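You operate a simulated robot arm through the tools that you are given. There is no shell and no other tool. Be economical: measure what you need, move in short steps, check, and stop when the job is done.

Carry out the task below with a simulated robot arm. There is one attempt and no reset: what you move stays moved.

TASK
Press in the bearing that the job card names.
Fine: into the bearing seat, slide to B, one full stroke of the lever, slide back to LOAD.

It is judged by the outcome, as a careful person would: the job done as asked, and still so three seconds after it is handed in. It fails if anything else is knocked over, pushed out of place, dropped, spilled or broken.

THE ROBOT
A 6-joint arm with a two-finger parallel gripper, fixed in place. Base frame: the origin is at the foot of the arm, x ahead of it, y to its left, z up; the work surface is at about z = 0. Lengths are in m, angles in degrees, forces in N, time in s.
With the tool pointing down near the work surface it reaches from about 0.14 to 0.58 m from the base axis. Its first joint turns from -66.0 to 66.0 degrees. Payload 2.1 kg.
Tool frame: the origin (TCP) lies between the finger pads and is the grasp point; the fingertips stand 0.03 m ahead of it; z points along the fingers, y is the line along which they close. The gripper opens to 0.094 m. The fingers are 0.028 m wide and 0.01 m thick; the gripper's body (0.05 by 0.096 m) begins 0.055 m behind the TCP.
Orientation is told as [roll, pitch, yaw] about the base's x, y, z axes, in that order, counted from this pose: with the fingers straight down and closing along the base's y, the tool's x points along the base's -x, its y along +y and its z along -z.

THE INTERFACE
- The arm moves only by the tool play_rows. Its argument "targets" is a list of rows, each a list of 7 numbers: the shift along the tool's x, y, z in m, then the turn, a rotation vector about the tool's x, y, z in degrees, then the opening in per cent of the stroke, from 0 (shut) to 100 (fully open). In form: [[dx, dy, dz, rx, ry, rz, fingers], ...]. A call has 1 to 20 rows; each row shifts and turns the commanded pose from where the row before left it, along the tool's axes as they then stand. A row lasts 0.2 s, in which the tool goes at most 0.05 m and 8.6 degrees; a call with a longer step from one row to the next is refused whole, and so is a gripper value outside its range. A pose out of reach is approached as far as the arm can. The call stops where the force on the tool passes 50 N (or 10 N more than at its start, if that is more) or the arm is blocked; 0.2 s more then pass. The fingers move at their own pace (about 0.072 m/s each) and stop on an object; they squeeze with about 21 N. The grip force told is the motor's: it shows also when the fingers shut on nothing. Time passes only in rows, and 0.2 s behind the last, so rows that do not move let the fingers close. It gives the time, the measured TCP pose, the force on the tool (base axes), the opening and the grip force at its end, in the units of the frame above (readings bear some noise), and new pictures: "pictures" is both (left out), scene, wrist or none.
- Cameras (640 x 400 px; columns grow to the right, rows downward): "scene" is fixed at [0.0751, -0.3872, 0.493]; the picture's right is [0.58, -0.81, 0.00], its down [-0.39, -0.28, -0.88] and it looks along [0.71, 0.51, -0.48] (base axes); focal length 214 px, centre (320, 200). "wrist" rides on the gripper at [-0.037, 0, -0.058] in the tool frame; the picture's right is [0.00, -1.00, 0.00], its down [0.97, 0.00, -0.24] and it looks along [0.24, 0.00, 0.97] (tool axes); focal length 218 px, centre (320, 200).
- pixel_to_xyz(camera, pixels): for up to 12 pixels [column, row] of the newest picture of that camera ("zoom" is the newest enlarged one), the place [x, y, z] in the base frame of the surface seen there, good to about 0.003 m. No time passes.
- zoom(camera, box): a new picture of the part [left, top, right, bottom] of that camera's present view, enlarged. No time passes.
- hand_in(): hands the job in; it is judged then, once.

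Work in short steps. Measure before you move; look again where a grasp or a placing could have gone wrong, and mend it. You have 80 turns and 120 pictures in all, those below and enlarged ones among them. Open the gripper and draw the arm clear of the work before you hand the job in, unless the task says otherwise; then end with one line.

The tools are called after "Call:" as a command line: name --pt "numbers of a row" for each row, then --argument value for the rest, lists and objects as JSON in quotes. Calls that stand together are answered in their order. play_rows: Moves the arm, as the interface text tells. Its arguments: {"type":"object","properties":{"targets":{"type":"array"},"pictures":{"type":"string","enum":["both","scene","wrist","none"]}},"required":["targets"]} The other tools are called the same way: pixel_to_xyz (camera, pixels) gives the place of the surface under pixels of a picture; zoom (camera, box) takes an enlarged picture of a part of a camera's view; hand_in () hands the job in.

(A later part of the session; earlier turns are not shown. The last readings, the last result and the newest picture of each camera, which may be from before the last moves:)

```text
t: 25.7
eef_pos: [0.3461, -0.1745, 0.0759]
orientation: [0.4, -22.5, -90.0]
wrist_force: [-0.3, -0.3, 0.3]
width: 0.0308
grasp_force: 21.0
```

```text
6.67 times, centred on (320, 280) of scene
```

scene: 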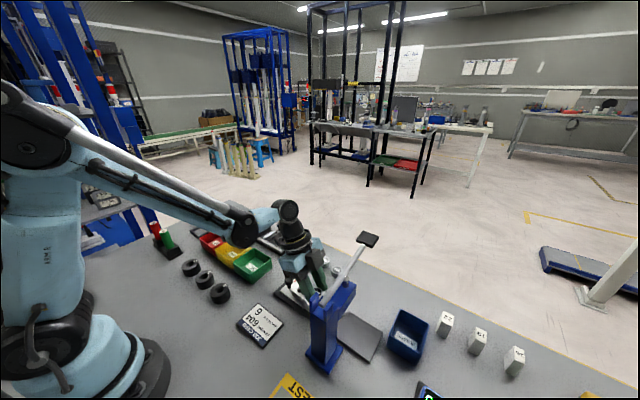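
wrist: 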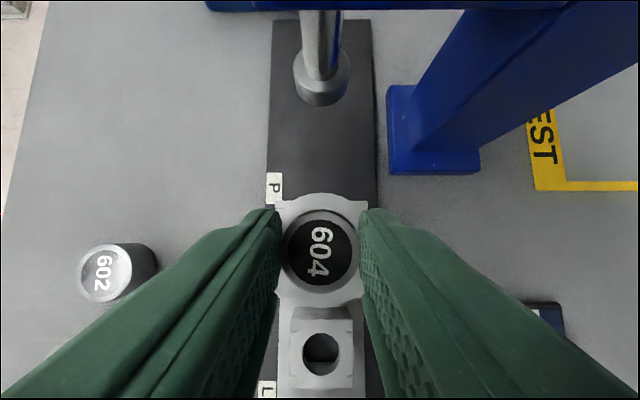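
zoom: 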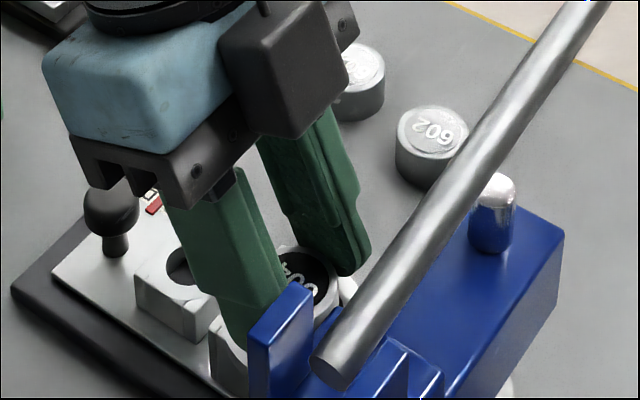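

Bearing is concentric with the bore and just inside. I lower 2.5 mm more and release.

Call:
play_rows --pt "0.001 0 0.0023 0 0 0 15" --pt "0 0 0 0 0 0 15" --pt "0 0 0 0 0 0 45" --pt "0 0 0 0 0 0 45" --pt "0 0 0 0 0 0 45"

Call:
zoom --camera "wrist" --box '[240, 170, 400, 300]'

```text
t: 26.9
eef_pos: [0.3447, -0.1748, 0.074]
orientation: [0.3, -22.3, -90.0]
wrist_force: [1.1, -0.6, 1.0]
width: 0.0423
grasp_force: 0.1
```

scene: 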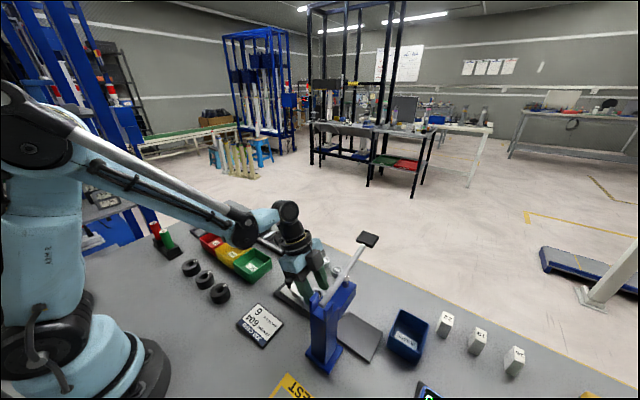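
wrist: 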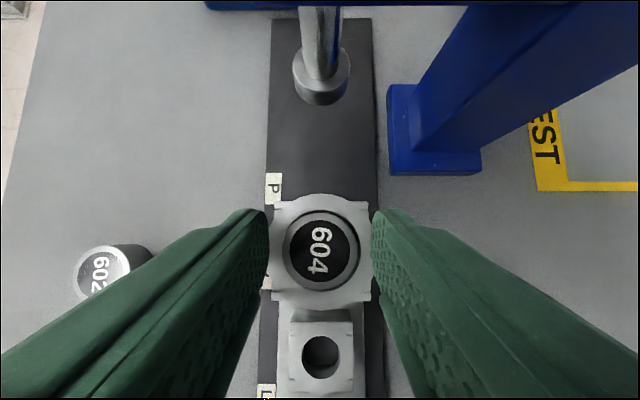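

```text
3.08 times, centred on (320, 235) of wrist
```

zoom: 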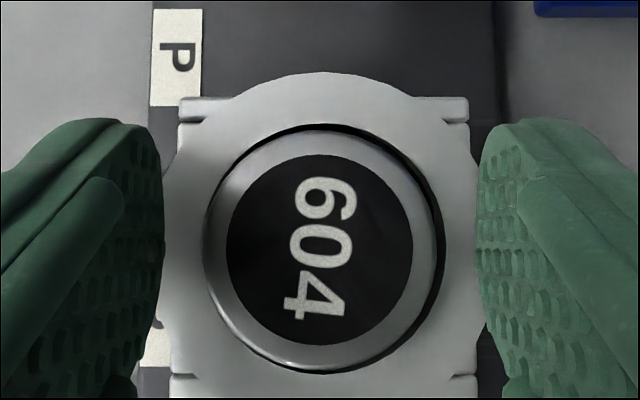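

The 604 sits in the bore. I retreat, straighten the tool to a slight lean over the knob, and look.

Call:
play_rows --pt "0 0 -0.02 0 0 0 45" --pt "0 0 -0.04 0 0 0 45" --pt "0 0 -0.04 0 0 0 45" --pt "0.02 0 0 0 5 0 45" --pt "0.02 0 0 0 5 0 45" --pt "0 0 0 0 0 0 45"

Call:
zoom --camera "scene" --box '[260, 240, 380, 330]'

```text
t: 28.3
eef_pos: [0.3474, -0.0989, 0.1532]
orientation: [0.5, -12.4, -90.0]
wrist_force: [-1.0, -0.4, -0.4]
width: 0.0424
grasp_force: 0.0
```

scene: 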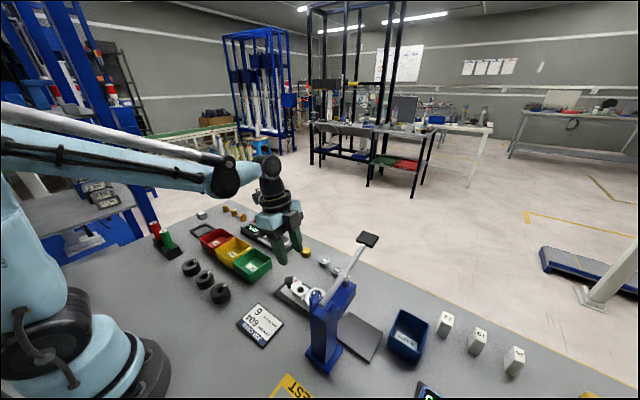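
wrist: 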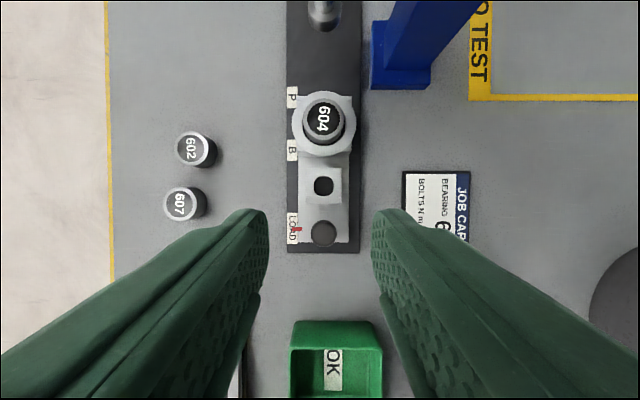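

```text
4.44 times, centred on (320, 285) of scene
```

zoom: 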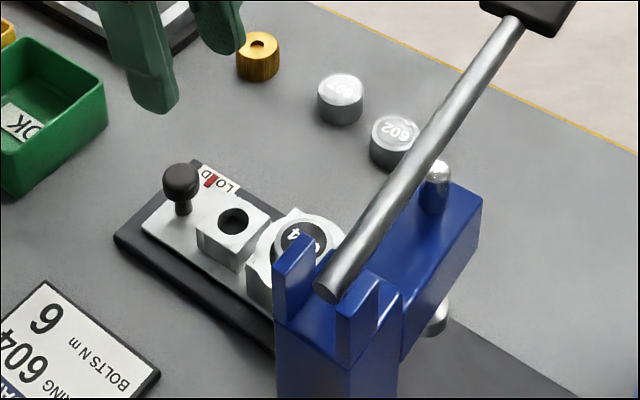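

Call:
zoom --camera "wrist" --box '[270, 70, 390, 260]'

Call:
pixel_to_xyz --camera "wrist" --pixels '[[323, 234], [323, 246], [323, 204], [323, 186], [298, 230], [292, 230], [292, 150], [292, 97], [323, 121], [323, 210], [345, 230]]'

Call:
pixel_to_xyz --camera "scene" --pixels '[[342, 300], [333, 322], [345, 295], [350, 288], [320, 315], [331, 348], [328, 284], [332, 280], [337, 308], [300, 275]]'

```text
2.11 times, centred on (330, 165) of wrist
```

zoom: 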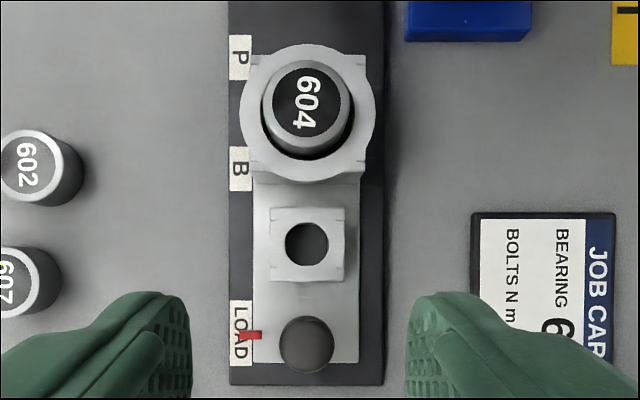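

```text
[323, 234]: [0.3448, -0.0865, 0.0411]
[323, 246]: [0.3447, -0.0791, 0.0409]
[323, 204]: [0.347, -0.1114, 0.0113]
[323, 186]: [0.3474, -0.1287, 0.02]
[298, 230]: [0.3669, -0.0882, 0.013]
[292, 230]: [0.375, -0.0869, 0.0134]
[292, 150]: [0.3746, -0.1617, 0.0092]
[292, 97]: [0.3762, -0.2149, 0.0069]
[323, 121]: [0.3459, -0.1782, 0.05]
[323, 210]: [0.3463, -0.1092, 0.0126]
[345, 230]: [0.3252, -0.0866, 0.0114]
```

```text
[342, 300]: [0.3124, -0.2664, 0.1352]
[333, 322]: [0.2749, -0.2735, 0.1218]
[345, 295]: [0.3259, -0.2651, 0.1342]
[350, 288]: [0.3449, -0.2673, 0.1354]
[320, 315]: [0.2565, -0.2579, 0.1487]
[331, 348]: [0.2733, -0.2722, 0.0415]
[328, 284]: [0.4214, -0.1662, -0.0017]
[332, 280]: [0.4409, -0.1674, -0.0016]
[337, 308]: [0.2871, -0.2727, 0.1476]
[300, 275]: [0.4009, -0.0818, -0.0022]
```

Knob at (0.345, −0.087), top z 0.042; pointer needs ≈72 mm travel to B. I take hold of the knob.

Call:
play_rows --pt "0.0183 -0.001 0.01 0 0 0 45" --pt "0.0183 -0.0009 0.02 0 0 0 45" --pt "0 0 0.03 0 0 0 45" --pt "0 0 0.0325 0 0 0 45" --pt "0 0 0 0 0 0 45"

Call:
zoom --camera "wrist" --box '[240, 150, 400, 280]'

```text
t: 29.5
eef_pos: [0.3465, -0.0828, 0.055]
orientation: [0.4, -12.4, -90.1]
wrist_force: [-0.3, 0.4, 0.2]
width: 0.0424
grasp_force: 0.1
```

scene: 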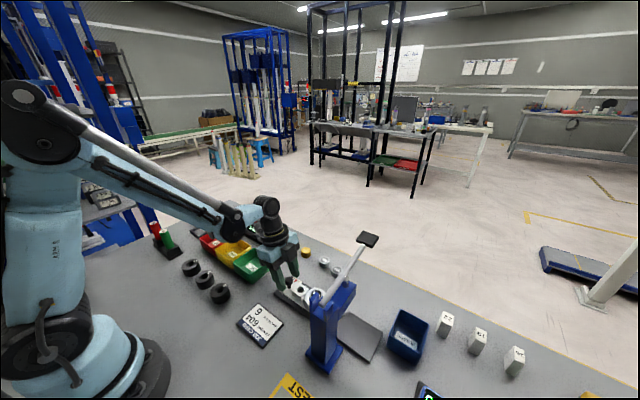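
wrist: 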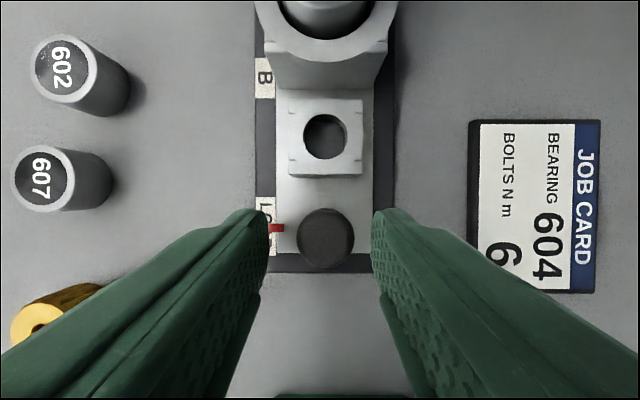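

```text
3.08 times, centred on (320, 215) of wrist
```

zoom: 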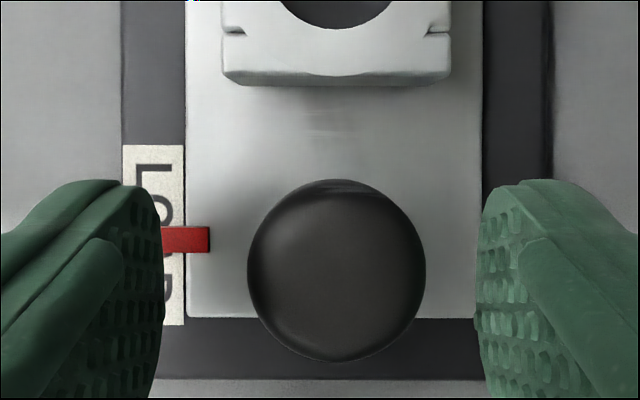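

Knob is centred slightly right (−x by ~2.5 mm). I correct and close on it.

Call:
play_rows --pt "0 -0.0025 0 0 0 0 45" --pt "0 0 0 0 0 0 5" --pt "0 0 0 0 0 0 5" --pt "0 0 0 0 0 0 5" --pt "0 0 0 0 0 0 5" --pictures "wrist"

```text
t: 30.7
eef_pos: [0.3439, -0.0838, 0.0554]
orientation: [0.8, -12.4, -90.0]
wrist_force: [20.2, -1.7, -9.5]
width: 0.021
grasp_force: 44.6
```

wrist: 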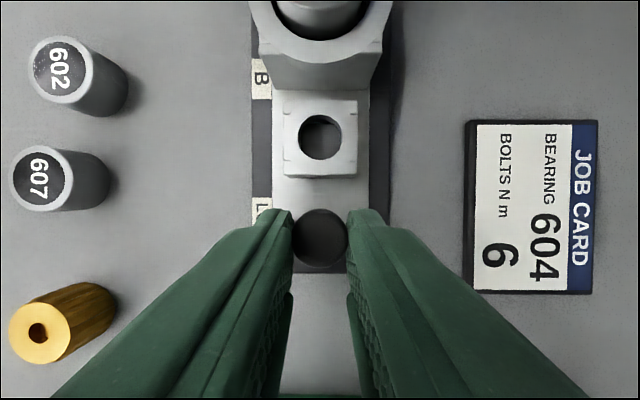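

Held, with some side load; I relieve +1 mm in x and slide gently towards −y.

Call:
play_rows --pt "0 0.001 0 0 0 0 5" --pt "-0.0049 0 0.0011 0 0 0 5" --pt "-0.0098 0 0.00215 0 0 0 5" --pt "-0.0098 0 0.00215 0 0 0 5" --pt "-0.0049 0 0.0011 0 0 0 5" --pt "0 0 0 0 0 0 5"

```text
t: 32.1
eef_pos: [0.3443, -0.1139, 0.0537]
orientation: [0.7, -12.4, -89.8]
wrist_force: [25.2, 0.3, -10.6]
width: 0.0211
grasp_force: 45.1
```

scene: 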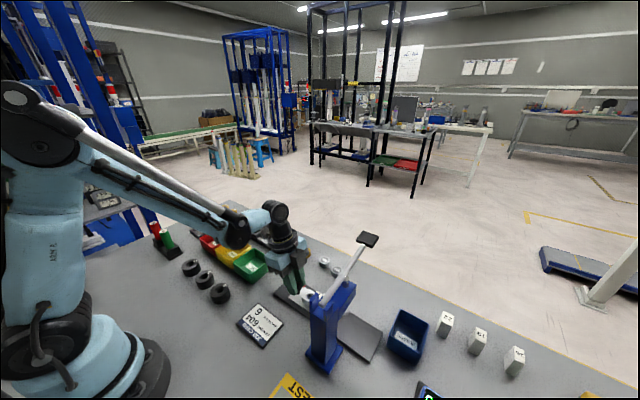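
wrist: 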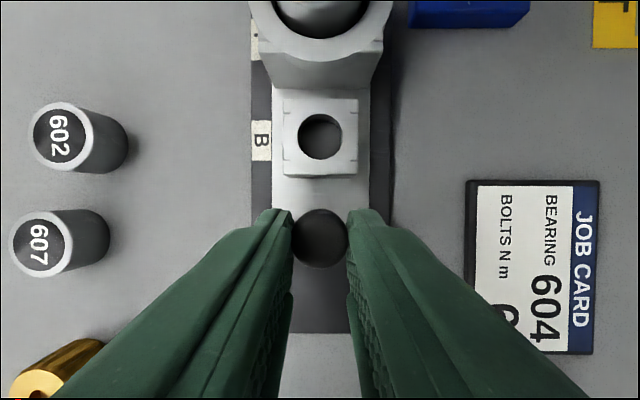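

Slides smoothly. I relax x by −2 mm and continue 40 mm.

Call:
play_rows --pt "0 -0.002 0 0 0 0 5" --pt "-0.0049 0 0.0011 0 0 0 5" --pt "-0.0098 0 0.00215 0 0 0 5" --pt "-0.0098 0 0.00215 0 0 0 5" --pt "-0.0098 0 0.00215 0 0 0 5" --pt "-0.0049 0 0.0011 0 0 0 5" --pt "0 0 0 0 0 0 5"

Call:
zoom --camera "wrist" --box '[220, 100, 420, 280]'

Call:
zoom --camera "scene" --box '[260, 240, 380, 330]'

```text
t: 32.6
eef_pos: [0.3433, -0.1155, 0.055]
orientation: [1.3, -12.3, -89.9]
wrist_force: [1.7, -0.4, -2.6]
width: 0.021
grasp_force: 44.7
stopped in row 2: the force on the tool passed its limit (the readings are from after the stop); the commanded pose is now the measured one
```

scene: 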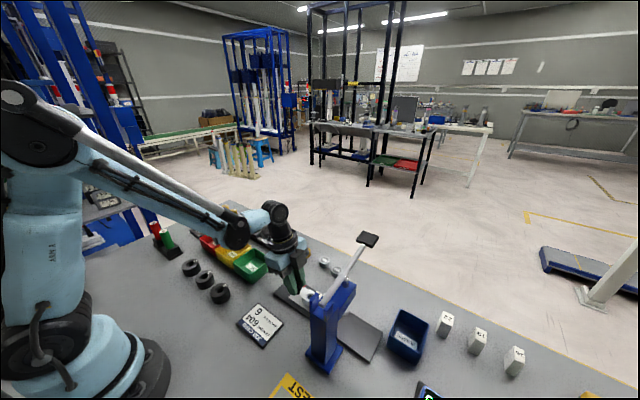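
wrist: 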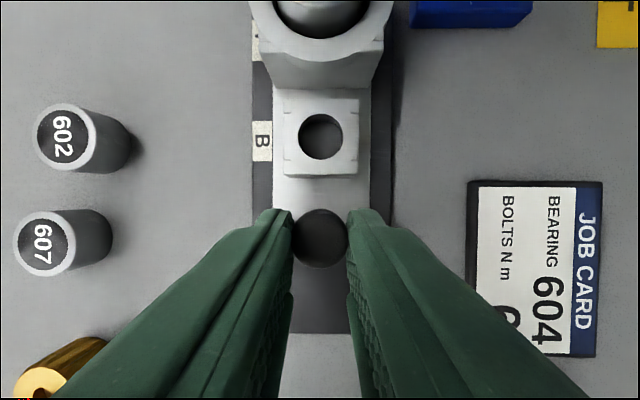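

```text
2.22 times, centred on (320, 190) of wrist
```

zoom: 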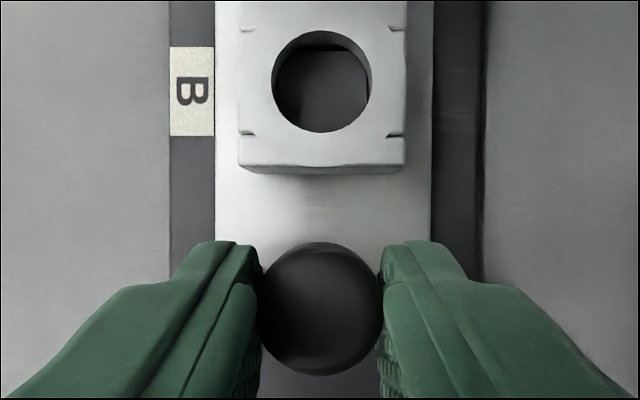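

```text
4.44 times, centred on (320, 285) of scene
```

zoom: 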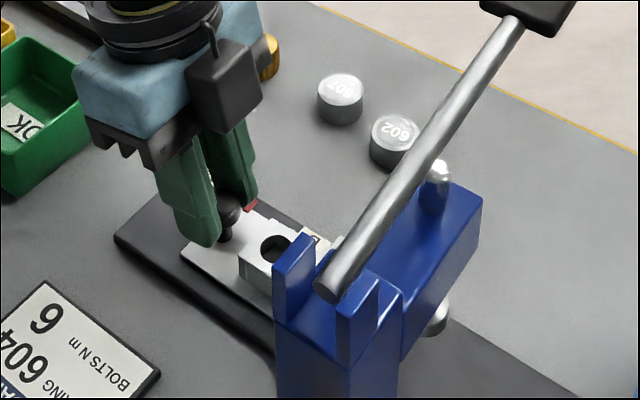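

The stop reset the side load to ~0. I continue the slide from here.

Call:
play_rows --pt "-0.0049 0 0.0011 0 0 0 5" --pt "-0.0078 0 0.0017 0 0 0 5" --pt "-0.0098 0 0.00215 0 0 0 5" --pt "-0.0098 0 0.00215 0 0 0 5" --pt "-0.0049 0 0.0011 0 0 0 5" --pt "0 0 0 0 0 0 5"

Call:
zoom --camera "wrist" --box '[220, 100, 420, 280]'

Call:
zoom --camera "scene" --box '[260, 240, 380, 330]'

```text
t: 34.0
eef_pos: [0.3436, -0.1526, 0.0563]
orientation: [1.4, -12.3, -89.8]
wrist_force: [11.5, 0.5, -35.2]
width: 0.021
grasp_force: 45.2
```

scene: 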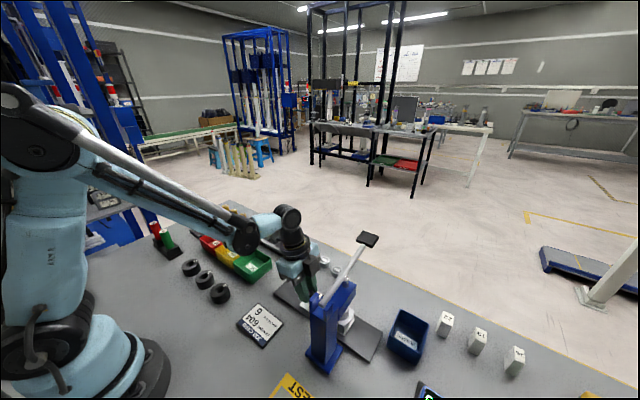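
wrist: 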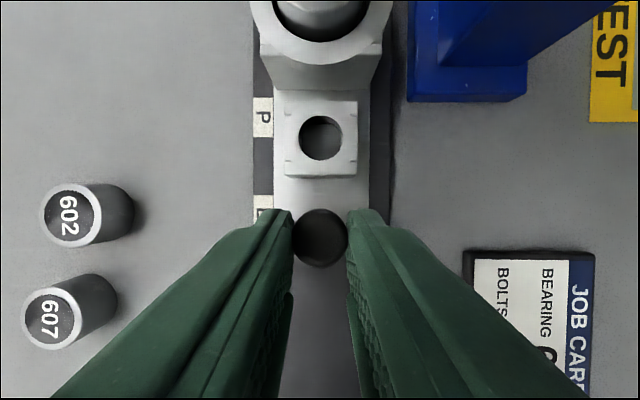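

```text
2.22 times, centred on (320, 190) of wrist
```

zoom: 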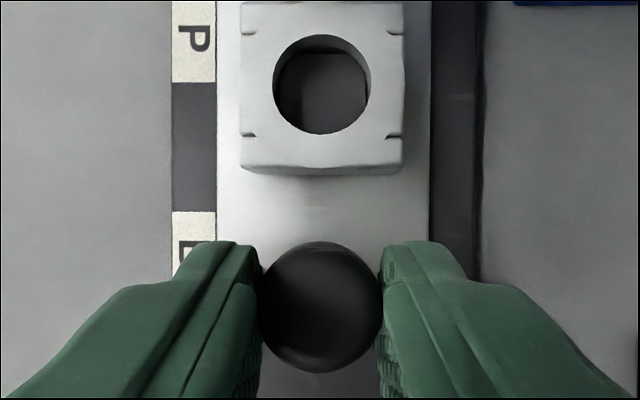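

```text
4.44 times, centred on (320, 285) of scene
```

zoom: 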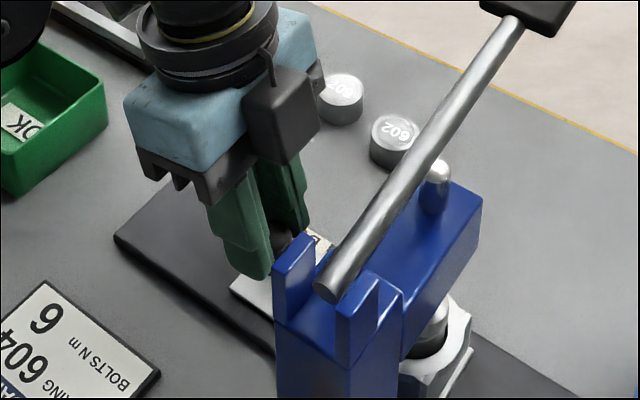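

Knob has moved 69 mm; the B label centre sits ~12 px above the pointer row, meaning ≈5 mm more. I ease up 1 mm and go on.

Call:
play_rows --pt "-0.0002 0 -0.001 0 0 0 5" --pt "-0.0025 0 0.0005 0 0 0 5" --pt "-0.0025 0 0.0005 0 0 0 5" --pt "0 0 0 0 0 0 5"

Call:
zoom --camera "scene" --box '[290, 260, 370, 330]'

```text
t: 35.0
eef_pos: [0.3444, -0.1581, 0.0571]
orientation: [1.2, -12.4, -89.9]
wrist_force: [3.5, -0.9, 10.1]
width: 0.0209
grasp_force: 44.6
```

scene: 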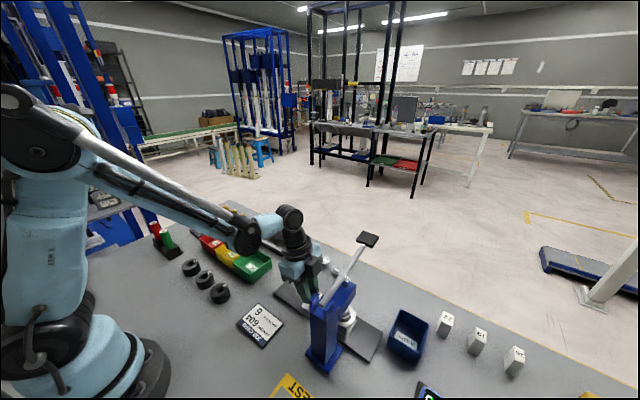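
wrist: 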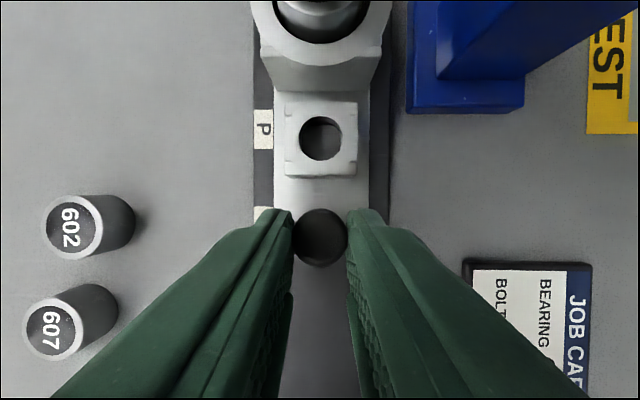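

```text
5.71 times, centred on (330, 295) of scene
```

zoom: 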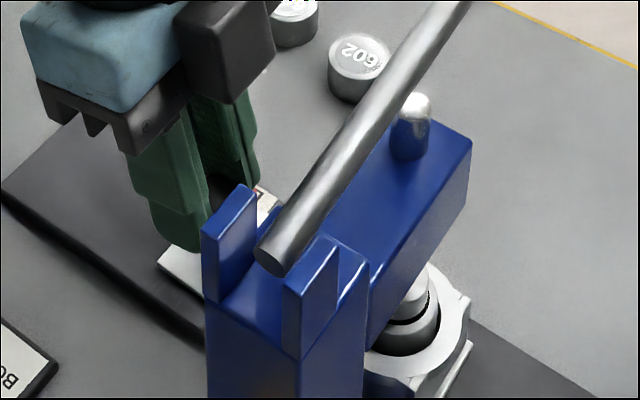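

B label top edge now at row 207 → centre 227, equal to the pointer row. I release, retreat and check alignment.

Call:
play_rows --pt "0 0 0 0 0 0 45" --pt "0 0 0 0 0 0 45" --pt "0 0 0 0 0 0 45" --pt "0 0 -0.02 0 0 0 45" --pt "0 0 -0.04 0 0 0 45" --pt "0 0 -0.045 0 0 0 45" --pt "0.03 0 0 0 0 0 45" --pt "0 0 0 0 0 0 45"

Call:
zoom --camera "wrist" --box '[250, 20, 390, 220]'

Call:
zoom --camera "scene" --box '[280, 250, 380, 340]'

```text
t: 36.8
eef_pos: [0.3419, -0.1058, 0.1528]
orientation: [1.4, -12.3, -89.9]
wrist_force: [-0.2, 0.3, -0.1]
width: 0.0422
grasp_force: 0.1
```

scene: 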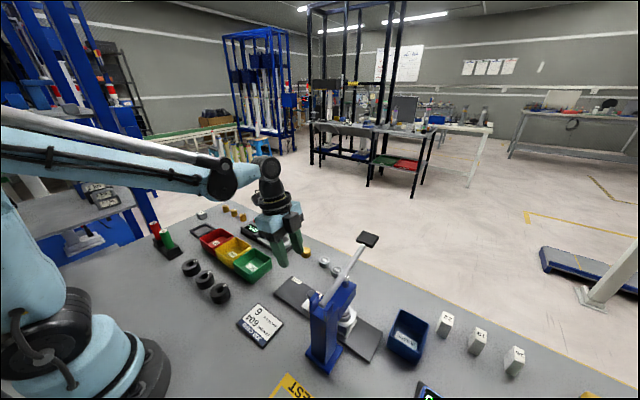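
wrist: 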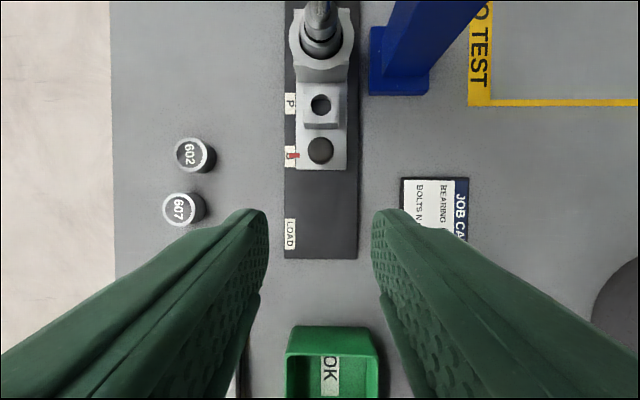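

```text
2.00 times, centred on (320, 120) of wrist
```

zoom: 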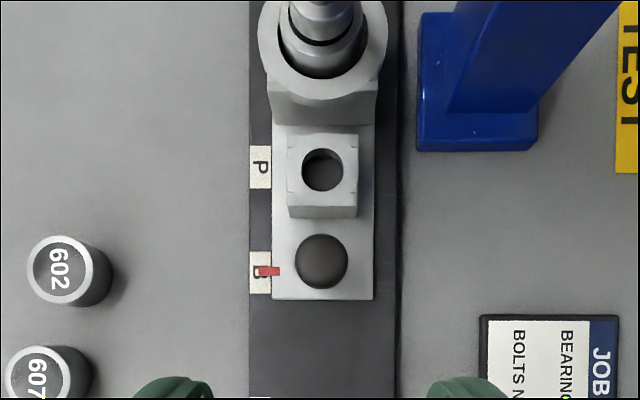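

```text
4.44 times, centred on (330, 295) of scene
```

zoom: 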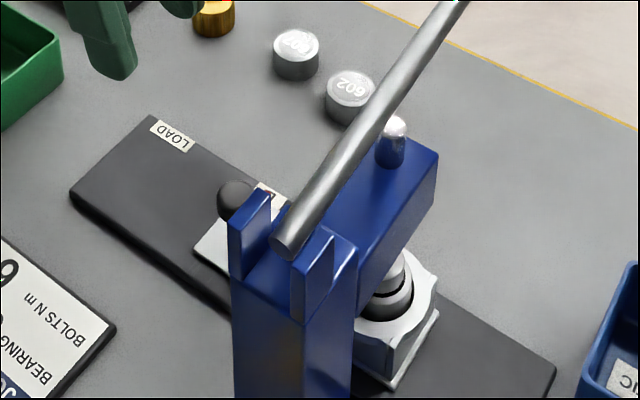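

Pointer is on B (row 271 vs label 272) and the ram is over the bearing. Now I raise, straighten, close the fingers and go above the handle pad (0.432, −0.2525, 0.20).

Call:
play_rows --pt "-0.0079 0 -0.0358 0 0 0 0" --pt "-0.0079 0 -0.0358 0 0 0 0" --pt "-0.0079 0 -0.0358 0 0 0 0" --pt "0 0 0 0 6.15 0 0" --pt "0 0 0 0 6.15 0 0" --pt "-0.0367 0.0225 0 0 0 0 0" --pt "-0.0367 0.0225 0 0 0 0 0" --pt "-0.0367 0.0225 0 0 0 0 0" --pt "-0.0367 0.0225 0 0 0 0 0" --pt "0 0 0 0 0 0 0"

Call:
zoom --camera "scene" --box '[290, 150, 430, 270]'

Call:
pixel_to_xyz --camera "scene" --pixels '[[367, 239], [362, 234], [376, 237], [360, 242], [370, 246]]'

```text
t: 39.0
eef_pos: [0.431, -0.2545, 0.2613]
orientation: [1.3, 0.1, -89.6]
wrist_force: [0.1, -0.1, 0.2]
width: 0.0001
grasp_force: 20.7
```

scene: 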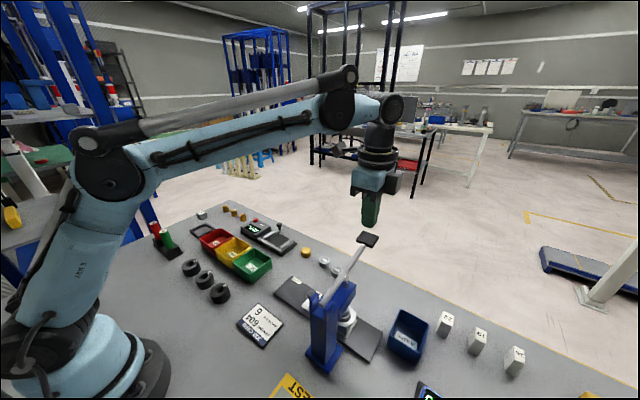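
wrist: 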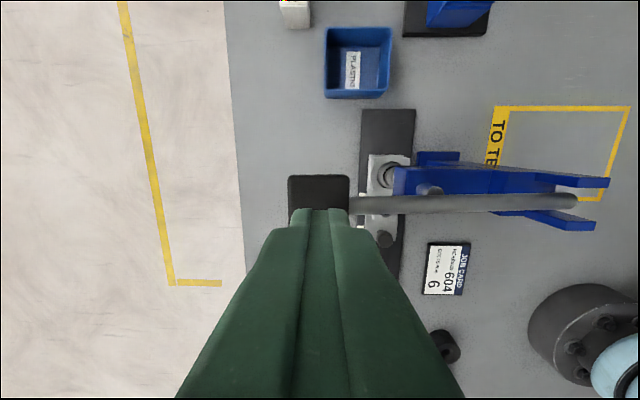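

```text
3.33 times, centred on (360, 210) of scene
```

zoom: 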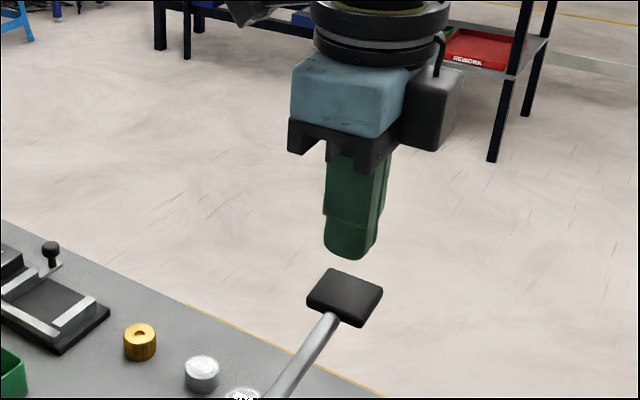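

```text
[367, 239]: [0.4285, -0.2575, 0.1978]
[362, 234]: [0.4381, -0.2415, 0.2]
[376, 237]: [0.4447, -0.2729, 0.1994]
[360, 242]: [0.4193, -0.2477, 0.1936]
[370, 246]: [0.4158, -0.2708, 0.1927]
```

Fingers are centred over the pad. I push down in small steps, watching force.

Call:
play_rows --pt "0 0 0.015 0 0 0 0" --pt "0 0 0.012 0 0 0 0" --pt "0 0 0.008 0 0 0 0" --pt "0 0 0.008 0 0 0 0" --pt "0 0 0.008 0 0 0 0" --pt "0 0 0 0 0 0 0" --pictures "scene"

Call:
zoom --camera "scene" --box '[290, 200, 410, 350]'

```text
t: 40.4
eef_pos: [0.4306, -0.2527, 0.2117]
orientation: [1.2, 0.0, -89.6]
wrist_force: [3.5, -2.4, 7.2]
width: 0.0002
grasp_force: 20.9
```

scene: 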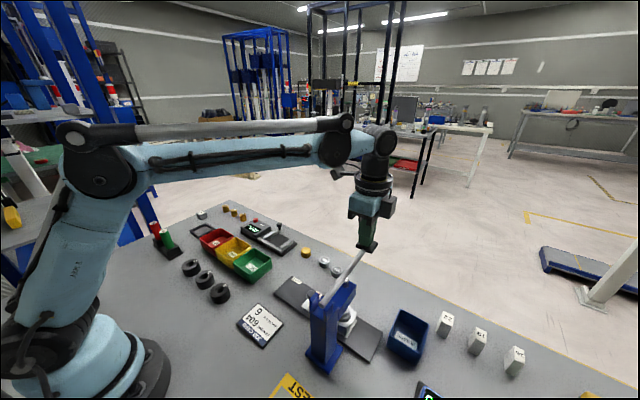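

```text
2.67 times, centred on (350, 275) of scene
```

zoom: 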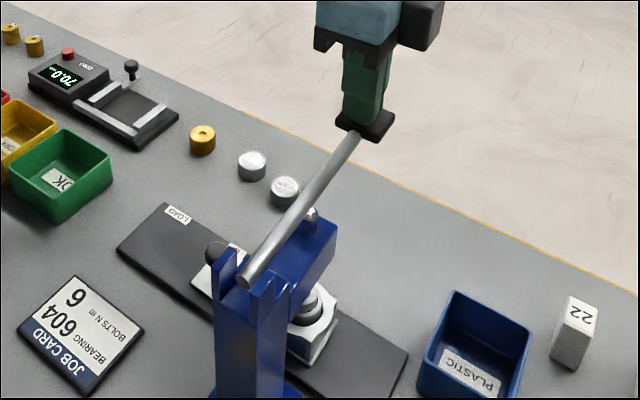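

The lever moves down with light force (7 N). I continue, following the arc slightly inward.

Call:
play_rows --pt "0 0 0.008 0 0 0 0" --pt "0 -0.0005 0.008 0 0 0 0" --pt "0 -0.0005 0.008 0 0 0 0" --pt "0 -0.001 0.008 0 0 0 0" --pt "0 0 0 0 0 0 0" --pictures "none"

Call:
zoom --camera "scene" --box '[290, 200, 410, 350]'

```text
t: 41.4
eef_pos: [0.4301, -0.2542, 0.1861]
orientation: [1.3, 0.0, -89.6]
wrist_force: [4.1, -1.8, 38.7]
width: 0.0
grasp_force: 20.9
stopped in row 4: the force on the tool passed its limit (the readings are from after the stop); the commanded pose is now the measured one
```

```text
2.67 times, centred on (350, 275) of scene
```

zoom: 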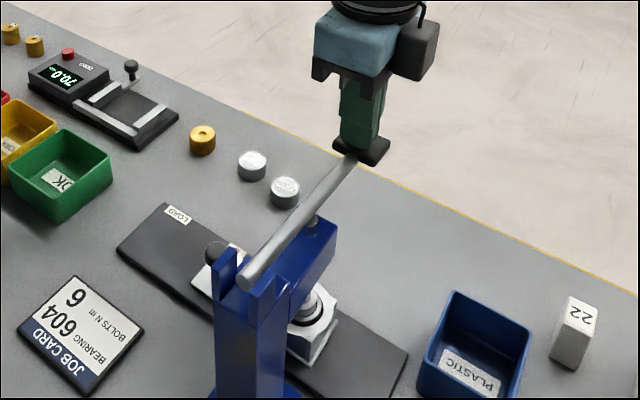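

The ram now meets the bearing (39 N). I keep pressing in small steps.

Call:
play_rows --pt "0 0 0.003 0 0 0 0" --pt "0 0 0.003 0 0 0 0" --pt "0 0 0.003 0 0 0 0" --pt "0 0 0.003 0 0 0 0" --pictures "none"

Call:
zoom --camera "scene" --box '[290, 200, 410, 350]'

```text
t: 41.8
eef_pos: [0.43, -0.2519, 0.1861]
orientation: [1.5, -0.1, -89.6]
wrist_force: [4.6, -0.8, 36.3]
width: 0.0
grasp_force: 20.7
stopped in row 1: the force on the tool passed its limit (the readings are from after the stop); the commanded pose is now the measured one
```

```text
2.67 times, centred on (350, 275) of scene
```

zoom: 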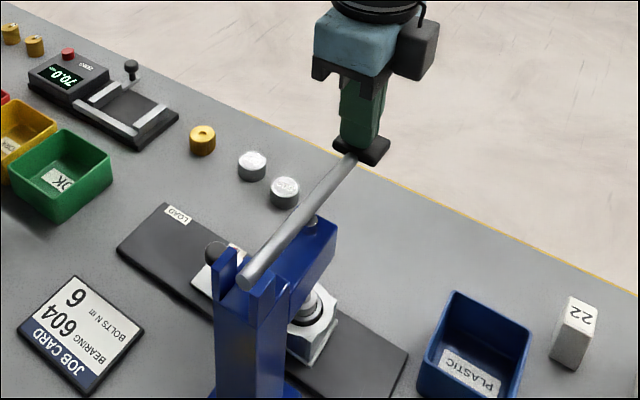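

Call:
zoom --camera "scene" --box '[325, 285, 375, 335]'

Call:
pixel_to_xyz --camera "scene" --pixels '[[347, 309], [352, 314], [355, 318], [348, 318], [346, 322]]'

```text
8.00 times, centred on (350, 310) of scene
```

zoom: 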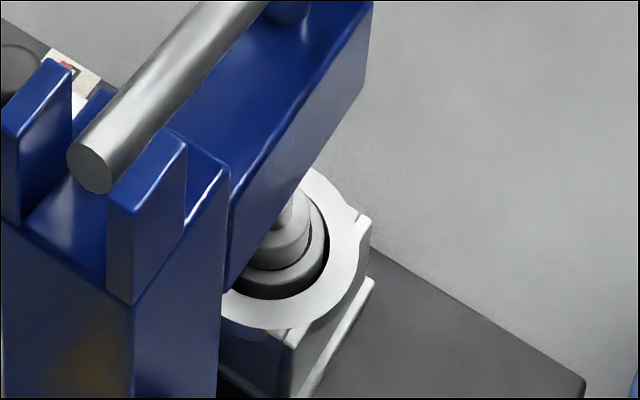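

```text
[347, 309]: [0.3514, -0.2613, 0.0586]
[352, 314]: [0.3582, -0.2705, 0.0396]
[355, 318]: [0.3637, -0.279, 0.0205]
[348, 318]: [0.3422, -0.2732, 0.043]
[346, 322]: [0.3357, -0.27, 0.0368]
```

The ram sits on the bearing, seemingly at rim level. I check whether this is the end of the stroke by pressing with fine steps.

Call:
play_rows --pt "0 0 0.0006 0 0 0 0" --pt "0 0 0.0003 0 0 0 0" --pt "0 0 0.0003 0 0 0 0" --pt "0 0 0.0003 0 0 0 0" --pt "0 0 0.0003 0 0 0 0" --pt "0 0 0.0003 0 0 0 0" --pt "0 0 0.0003 0 0 0 0" --pt "0 0 0.0003 0 0 0 0" --pictures "wrist"

```text
t: 42.5
eef_pos: [0.4323, -0.2532, 0.1866]
orientation: [1.3, 0.0, -89.5]
wrist_force: [3.3, -1.8, 35.9]
width: 0.0
grasp_force: 20.9
stopped in row 3: the force on the tool passed its limit (the readings are from after the stop); the commanded pose is now the measured one
```

wrist: 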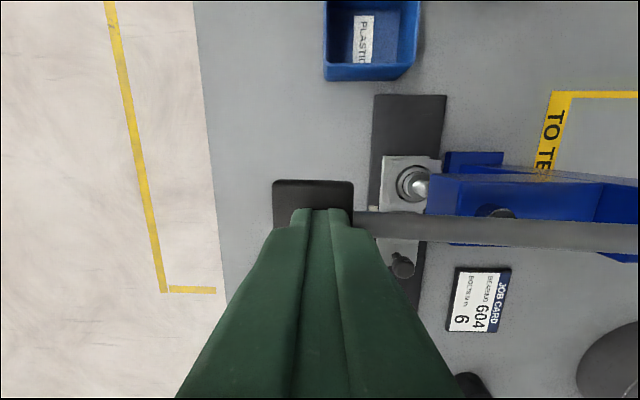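

Call:
zoom --camera "wrist" --box '[370, 140, 450, 220]'

Call:
pixel_to_xyz --camera "wrist" --pixels '[[400, 185], [403, 185], [390, 185], [412, 200], [412, 164], [415, 182], [406, 172], [280, 190], [340, 190], [400, 222]]'

```text
5.00 times, centred on (410, 180) of wrist
```

zoom: 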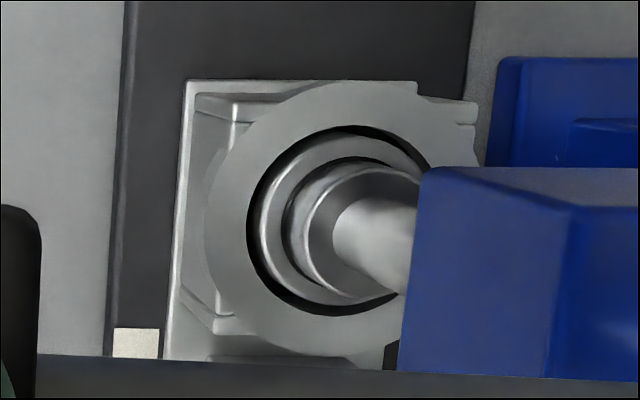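

```text
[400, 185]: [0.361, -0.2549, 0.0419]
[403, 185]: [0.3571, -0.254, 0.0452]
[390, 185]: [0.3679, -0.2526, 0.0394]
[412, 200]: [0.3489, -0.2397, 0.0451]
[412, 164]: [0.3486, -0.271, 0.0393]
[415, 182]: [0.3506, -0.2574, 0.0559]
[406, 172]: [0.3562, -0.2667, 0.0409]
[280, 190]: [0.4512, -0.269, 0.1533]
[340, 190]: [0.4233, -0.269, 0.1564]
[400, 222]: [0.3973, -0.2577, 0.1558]
```

Bearing top is now at z≈0.041, flush with the rim (0.039), down from 0.050; the lever is against a solid stop. I let the lever rise back.

Call:
play_rows --pt "0 0 -0.008 0 0 0 0" --pt "0 0 -0.01 0 0 0 0" --pt "0 0 -0.01 0 0 0 0" --pt "0 0 -0.01 0 0 0 0" --pt "0 0 -0.01 0 0 0 0" --pt "0 0 -0.02 0 0 0 0" --pt "0 0 -0.02 0 0 0 0" --pt "0 0 0 0 0 0 0"

Call:
zoom --camera "scene" --box '[290, 220, 410, 350]'

Call:
zoom --camera "wrist" --box '[320, 130, 440, 230]'

Call:
pixel_to_xyz --camera "scene" --pixels '[[367, 239]]'

```text
t: 44.3
eef_pos: [0.4274, -0.2535, 0.2749]
orientation: [1.4, 0.1, -89.5]
wrist_force: [-0.7, 0.1, -0.6]
width: 0.0
grasp_force: 20.4
```

scene: 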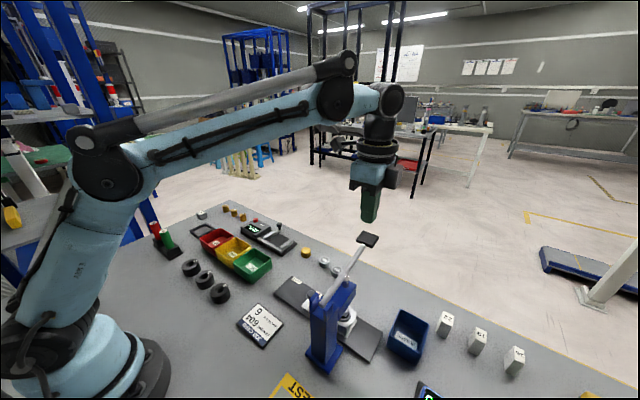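
wrist: 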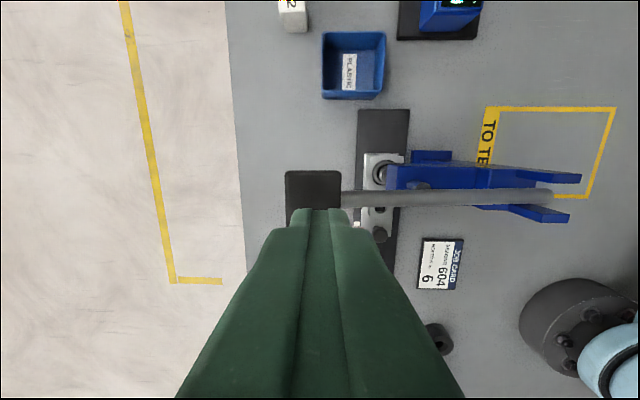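

```text
3.08 times, centred on (350, 285) of scene
```

zoom: 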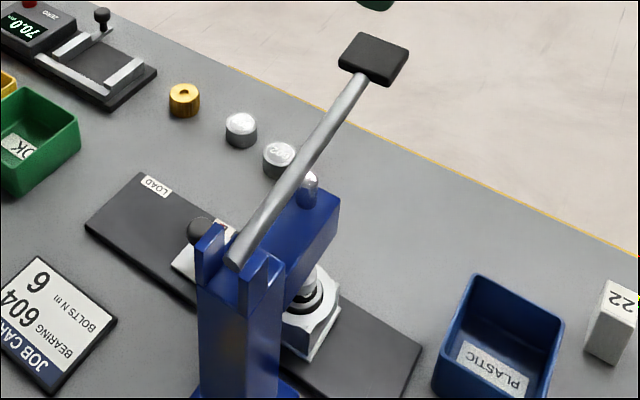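

```text
4.00 times, centred on (380, 180) of wrist
```

zoom: 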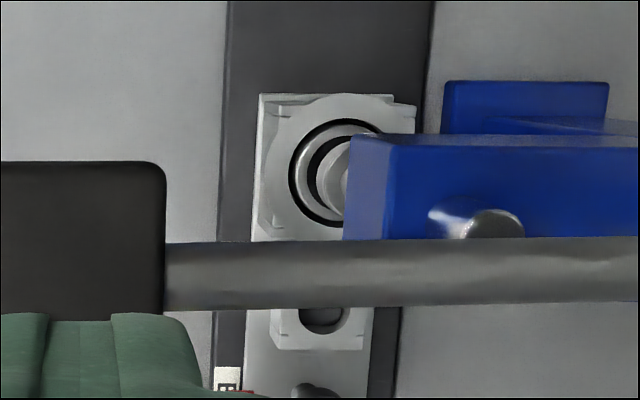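

```text
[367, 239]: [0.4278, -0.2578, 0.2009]
```

Lever is back up and the bearing stays flush. I return over the slide knob the way I came.

Call:
play_rows --pt "0.0366 -0.0213 0 0 0 0 45" --pt "0.0366 -0.0213 0 0 0 0 45" --pt "0.0366 -0.0213 0 0 0 0 45" --pt "0.0366 -0.0213 0 0 0 0 45" --pt "0 0 0 0 -6.15 0 45" --pt "0 0 0 0 -6.15 0 45" --pt "0.0086 0 0.0391 0 0 0 45" --pt "0.0086 0 0.0391 0 0 0 45" --pt "0.0086 0 0.0391 0 0 0 45" --pt "0 0 0 0 0 0 45" --pictures "wrist"

Call:
zoom --camera "wrist" --box '[250, 20, 390, 220]'

Call:
pixel_to_xyz --camera "wrist" --pixels '[[320, 150], [320, 143], [325, 157]]'

```text
t: 46.5
eef_pos: [0.3438, -0.1089, 0.1508]
orientation: [1.3, -12.3, -89.9]
wrist_force: [-1.3, 0.4, -0.2]
width: 0.0423
grasp_force: 0.1
```

wrist: 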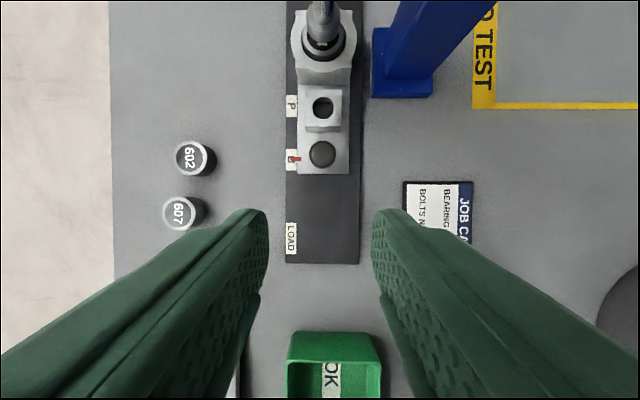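

```text
2.00 times, centred on (320, 120) of wrist
```

zoom: 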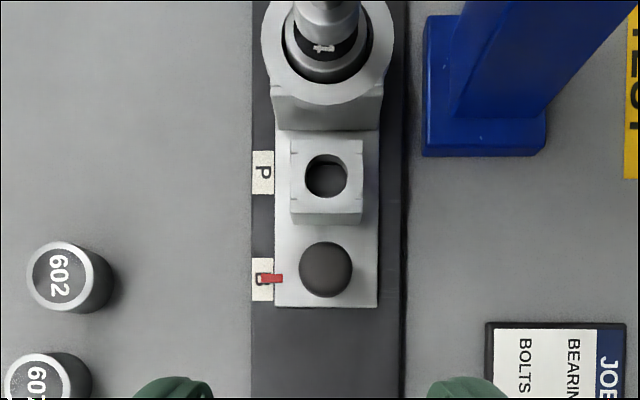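

```text
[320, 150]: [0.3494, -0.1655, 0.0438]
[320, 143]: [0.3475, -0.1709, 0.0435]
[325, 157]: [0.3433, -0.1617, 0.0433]
```

Call:
play_rows --pt "-0.0276 -0.0005 0 0 0 0 45" --pt "0 0 0.035 0 0 0 45" --pt "0 0 0.035 0 0 0 45" --pt "0 0 0.0326 0 0 0 45" --pt "0 0 0 0 0 0 45" --pictures "wrist"

```text
t: 47.7
eef_pos: [0.348, -0.157, 0.0556]
orientation: [1.3, -12.2, -89.8]
wrist_force: [0.3, 0.0, -0.2]
width: 0.0426
grasp_force: 0.0
```

wrist: 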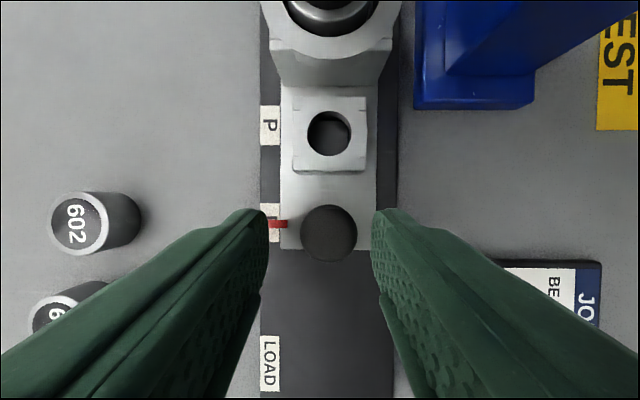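

Knob is 9 px right of centre; I shift −4 mm in x and close.

Call:
play_rows --pt "0 -0.004 0 0 0 0 45" --pt "0 0 0 0 0 0 45" --pt "0 0 0 0 0 0 5" --pt "0 0 0 0 0 0 5" --pt "0 0 0 0 0 0 5" --pt "0 0 0 0 0 0 5" --pictures "none"

Call:
play_rows --pt "0.0049 -0.0001 -0.0011 0 0 0 5" --pt "0.0098 -0.0002 -0.0021 0 0 0 5" --pt "0.0098 -0.0002 -0.0021 0 0 0 5" --pt "0.0098 -0.0002 -0.0021 0 0 0 5" --pt "0 0 0 0 0 0 5" --pictures "wrist"

```text
t: 49.1
eef_pos: [0.3433, -0.1575, 0.0558]
orientation: [1.5, -12.2, -89.7]
wrist_force: [14.8, -0.4, -6.6]
width: 0.0209
grasp_force: 45.1
```

```text
t: 50.3
eef_pos: [0.3445, -0.1199, 0.0592]
orientation: [1.7, -12.1, -89.6]
wrist_force: [27.6, -0.1, -33.4]
width: 0.0209
grasp_force: 45.5
```

wrist: 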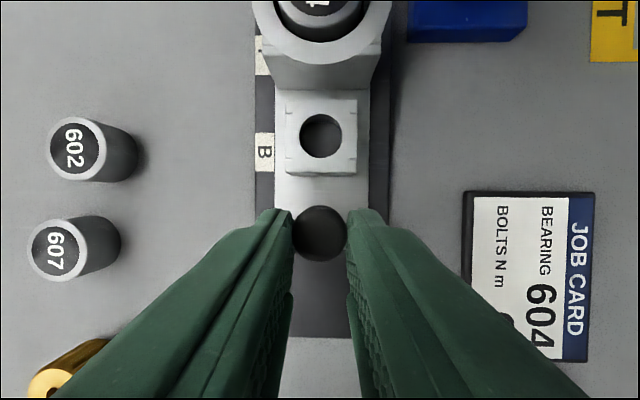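

Forces on the tool say my commanded path sits too high and too far −x. I correct (+x 2 mm, −z 2.5 mm) and continue.

Call:
play_rows --pt "0.0003 0.001 0.0012 0 0 0 5" --pt "0.0003 0.001 0.0012 0 0 0 5" --pt "0 0 0 0 0 0 5" --pictures "none"

```text
t: 51.1
eef_pos: [0.344, -0.1194, 0.0555]
orientation: [1.3, -12.3, -89.9]
wrist_force: [6.7, -0.6, 35.6]
width: 0.0209
grasp_force: 45.1
```

Call:
play_rows --pt "-0.0002 0.0005 -0.001 0 0 0 5" --pt "0.0049 0 -0.0009 0 0 0 5" --pt "0.0098 0 -0.0018 0 0 0 5" --pt "0.0098 0 -0.0018 0 0 0 5" --pt "0.0049 0 -0.0009 0 0 0 5" --pt "0 0 0 0 0 0 5" --pictures "wrist"

```text
t: 52.5
eef_pos: [0.3444, -0.0908, 0.0555]
orientation: [1.3, -12.3, -89.8]
wrist_force: [-4.4, -0.5, 35.5]
width: 0.0211
grasp_force: 44.8
```

wrist: 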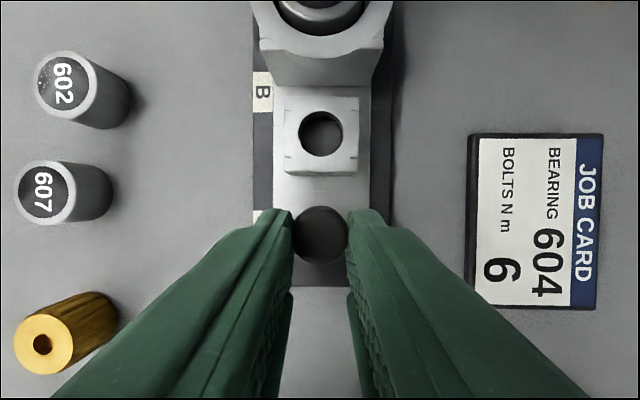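

B label is at row 91; at LOAD it was at 78, so ≈7 mm remain.

Call:
play_rows --pt "0.0032 0 -0.0013 0 0 0 5" --pt "0.0034 0 -0.0008 0 0 0 5" --pt "0 0 0 0 0 0 5" --pictures "wrist"

```text
t: 53.3
eef_pos: [0.3446, -0.0834, 0.0557]
orientation: [1.4, -12.1, -89.7]
wrist_force: [-3.4, 1.9, 2.9]
width: 0.021
grasp_force: 45.0
```

wrist: 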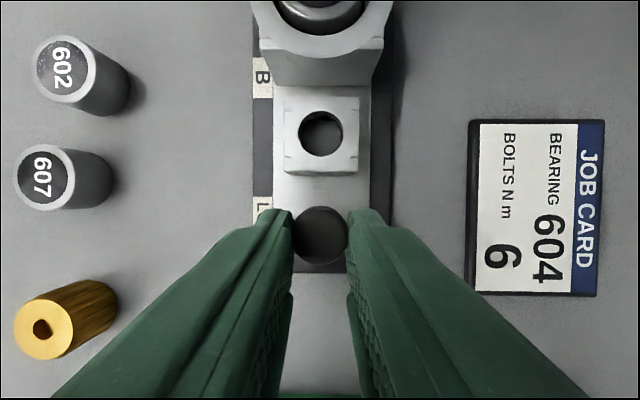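

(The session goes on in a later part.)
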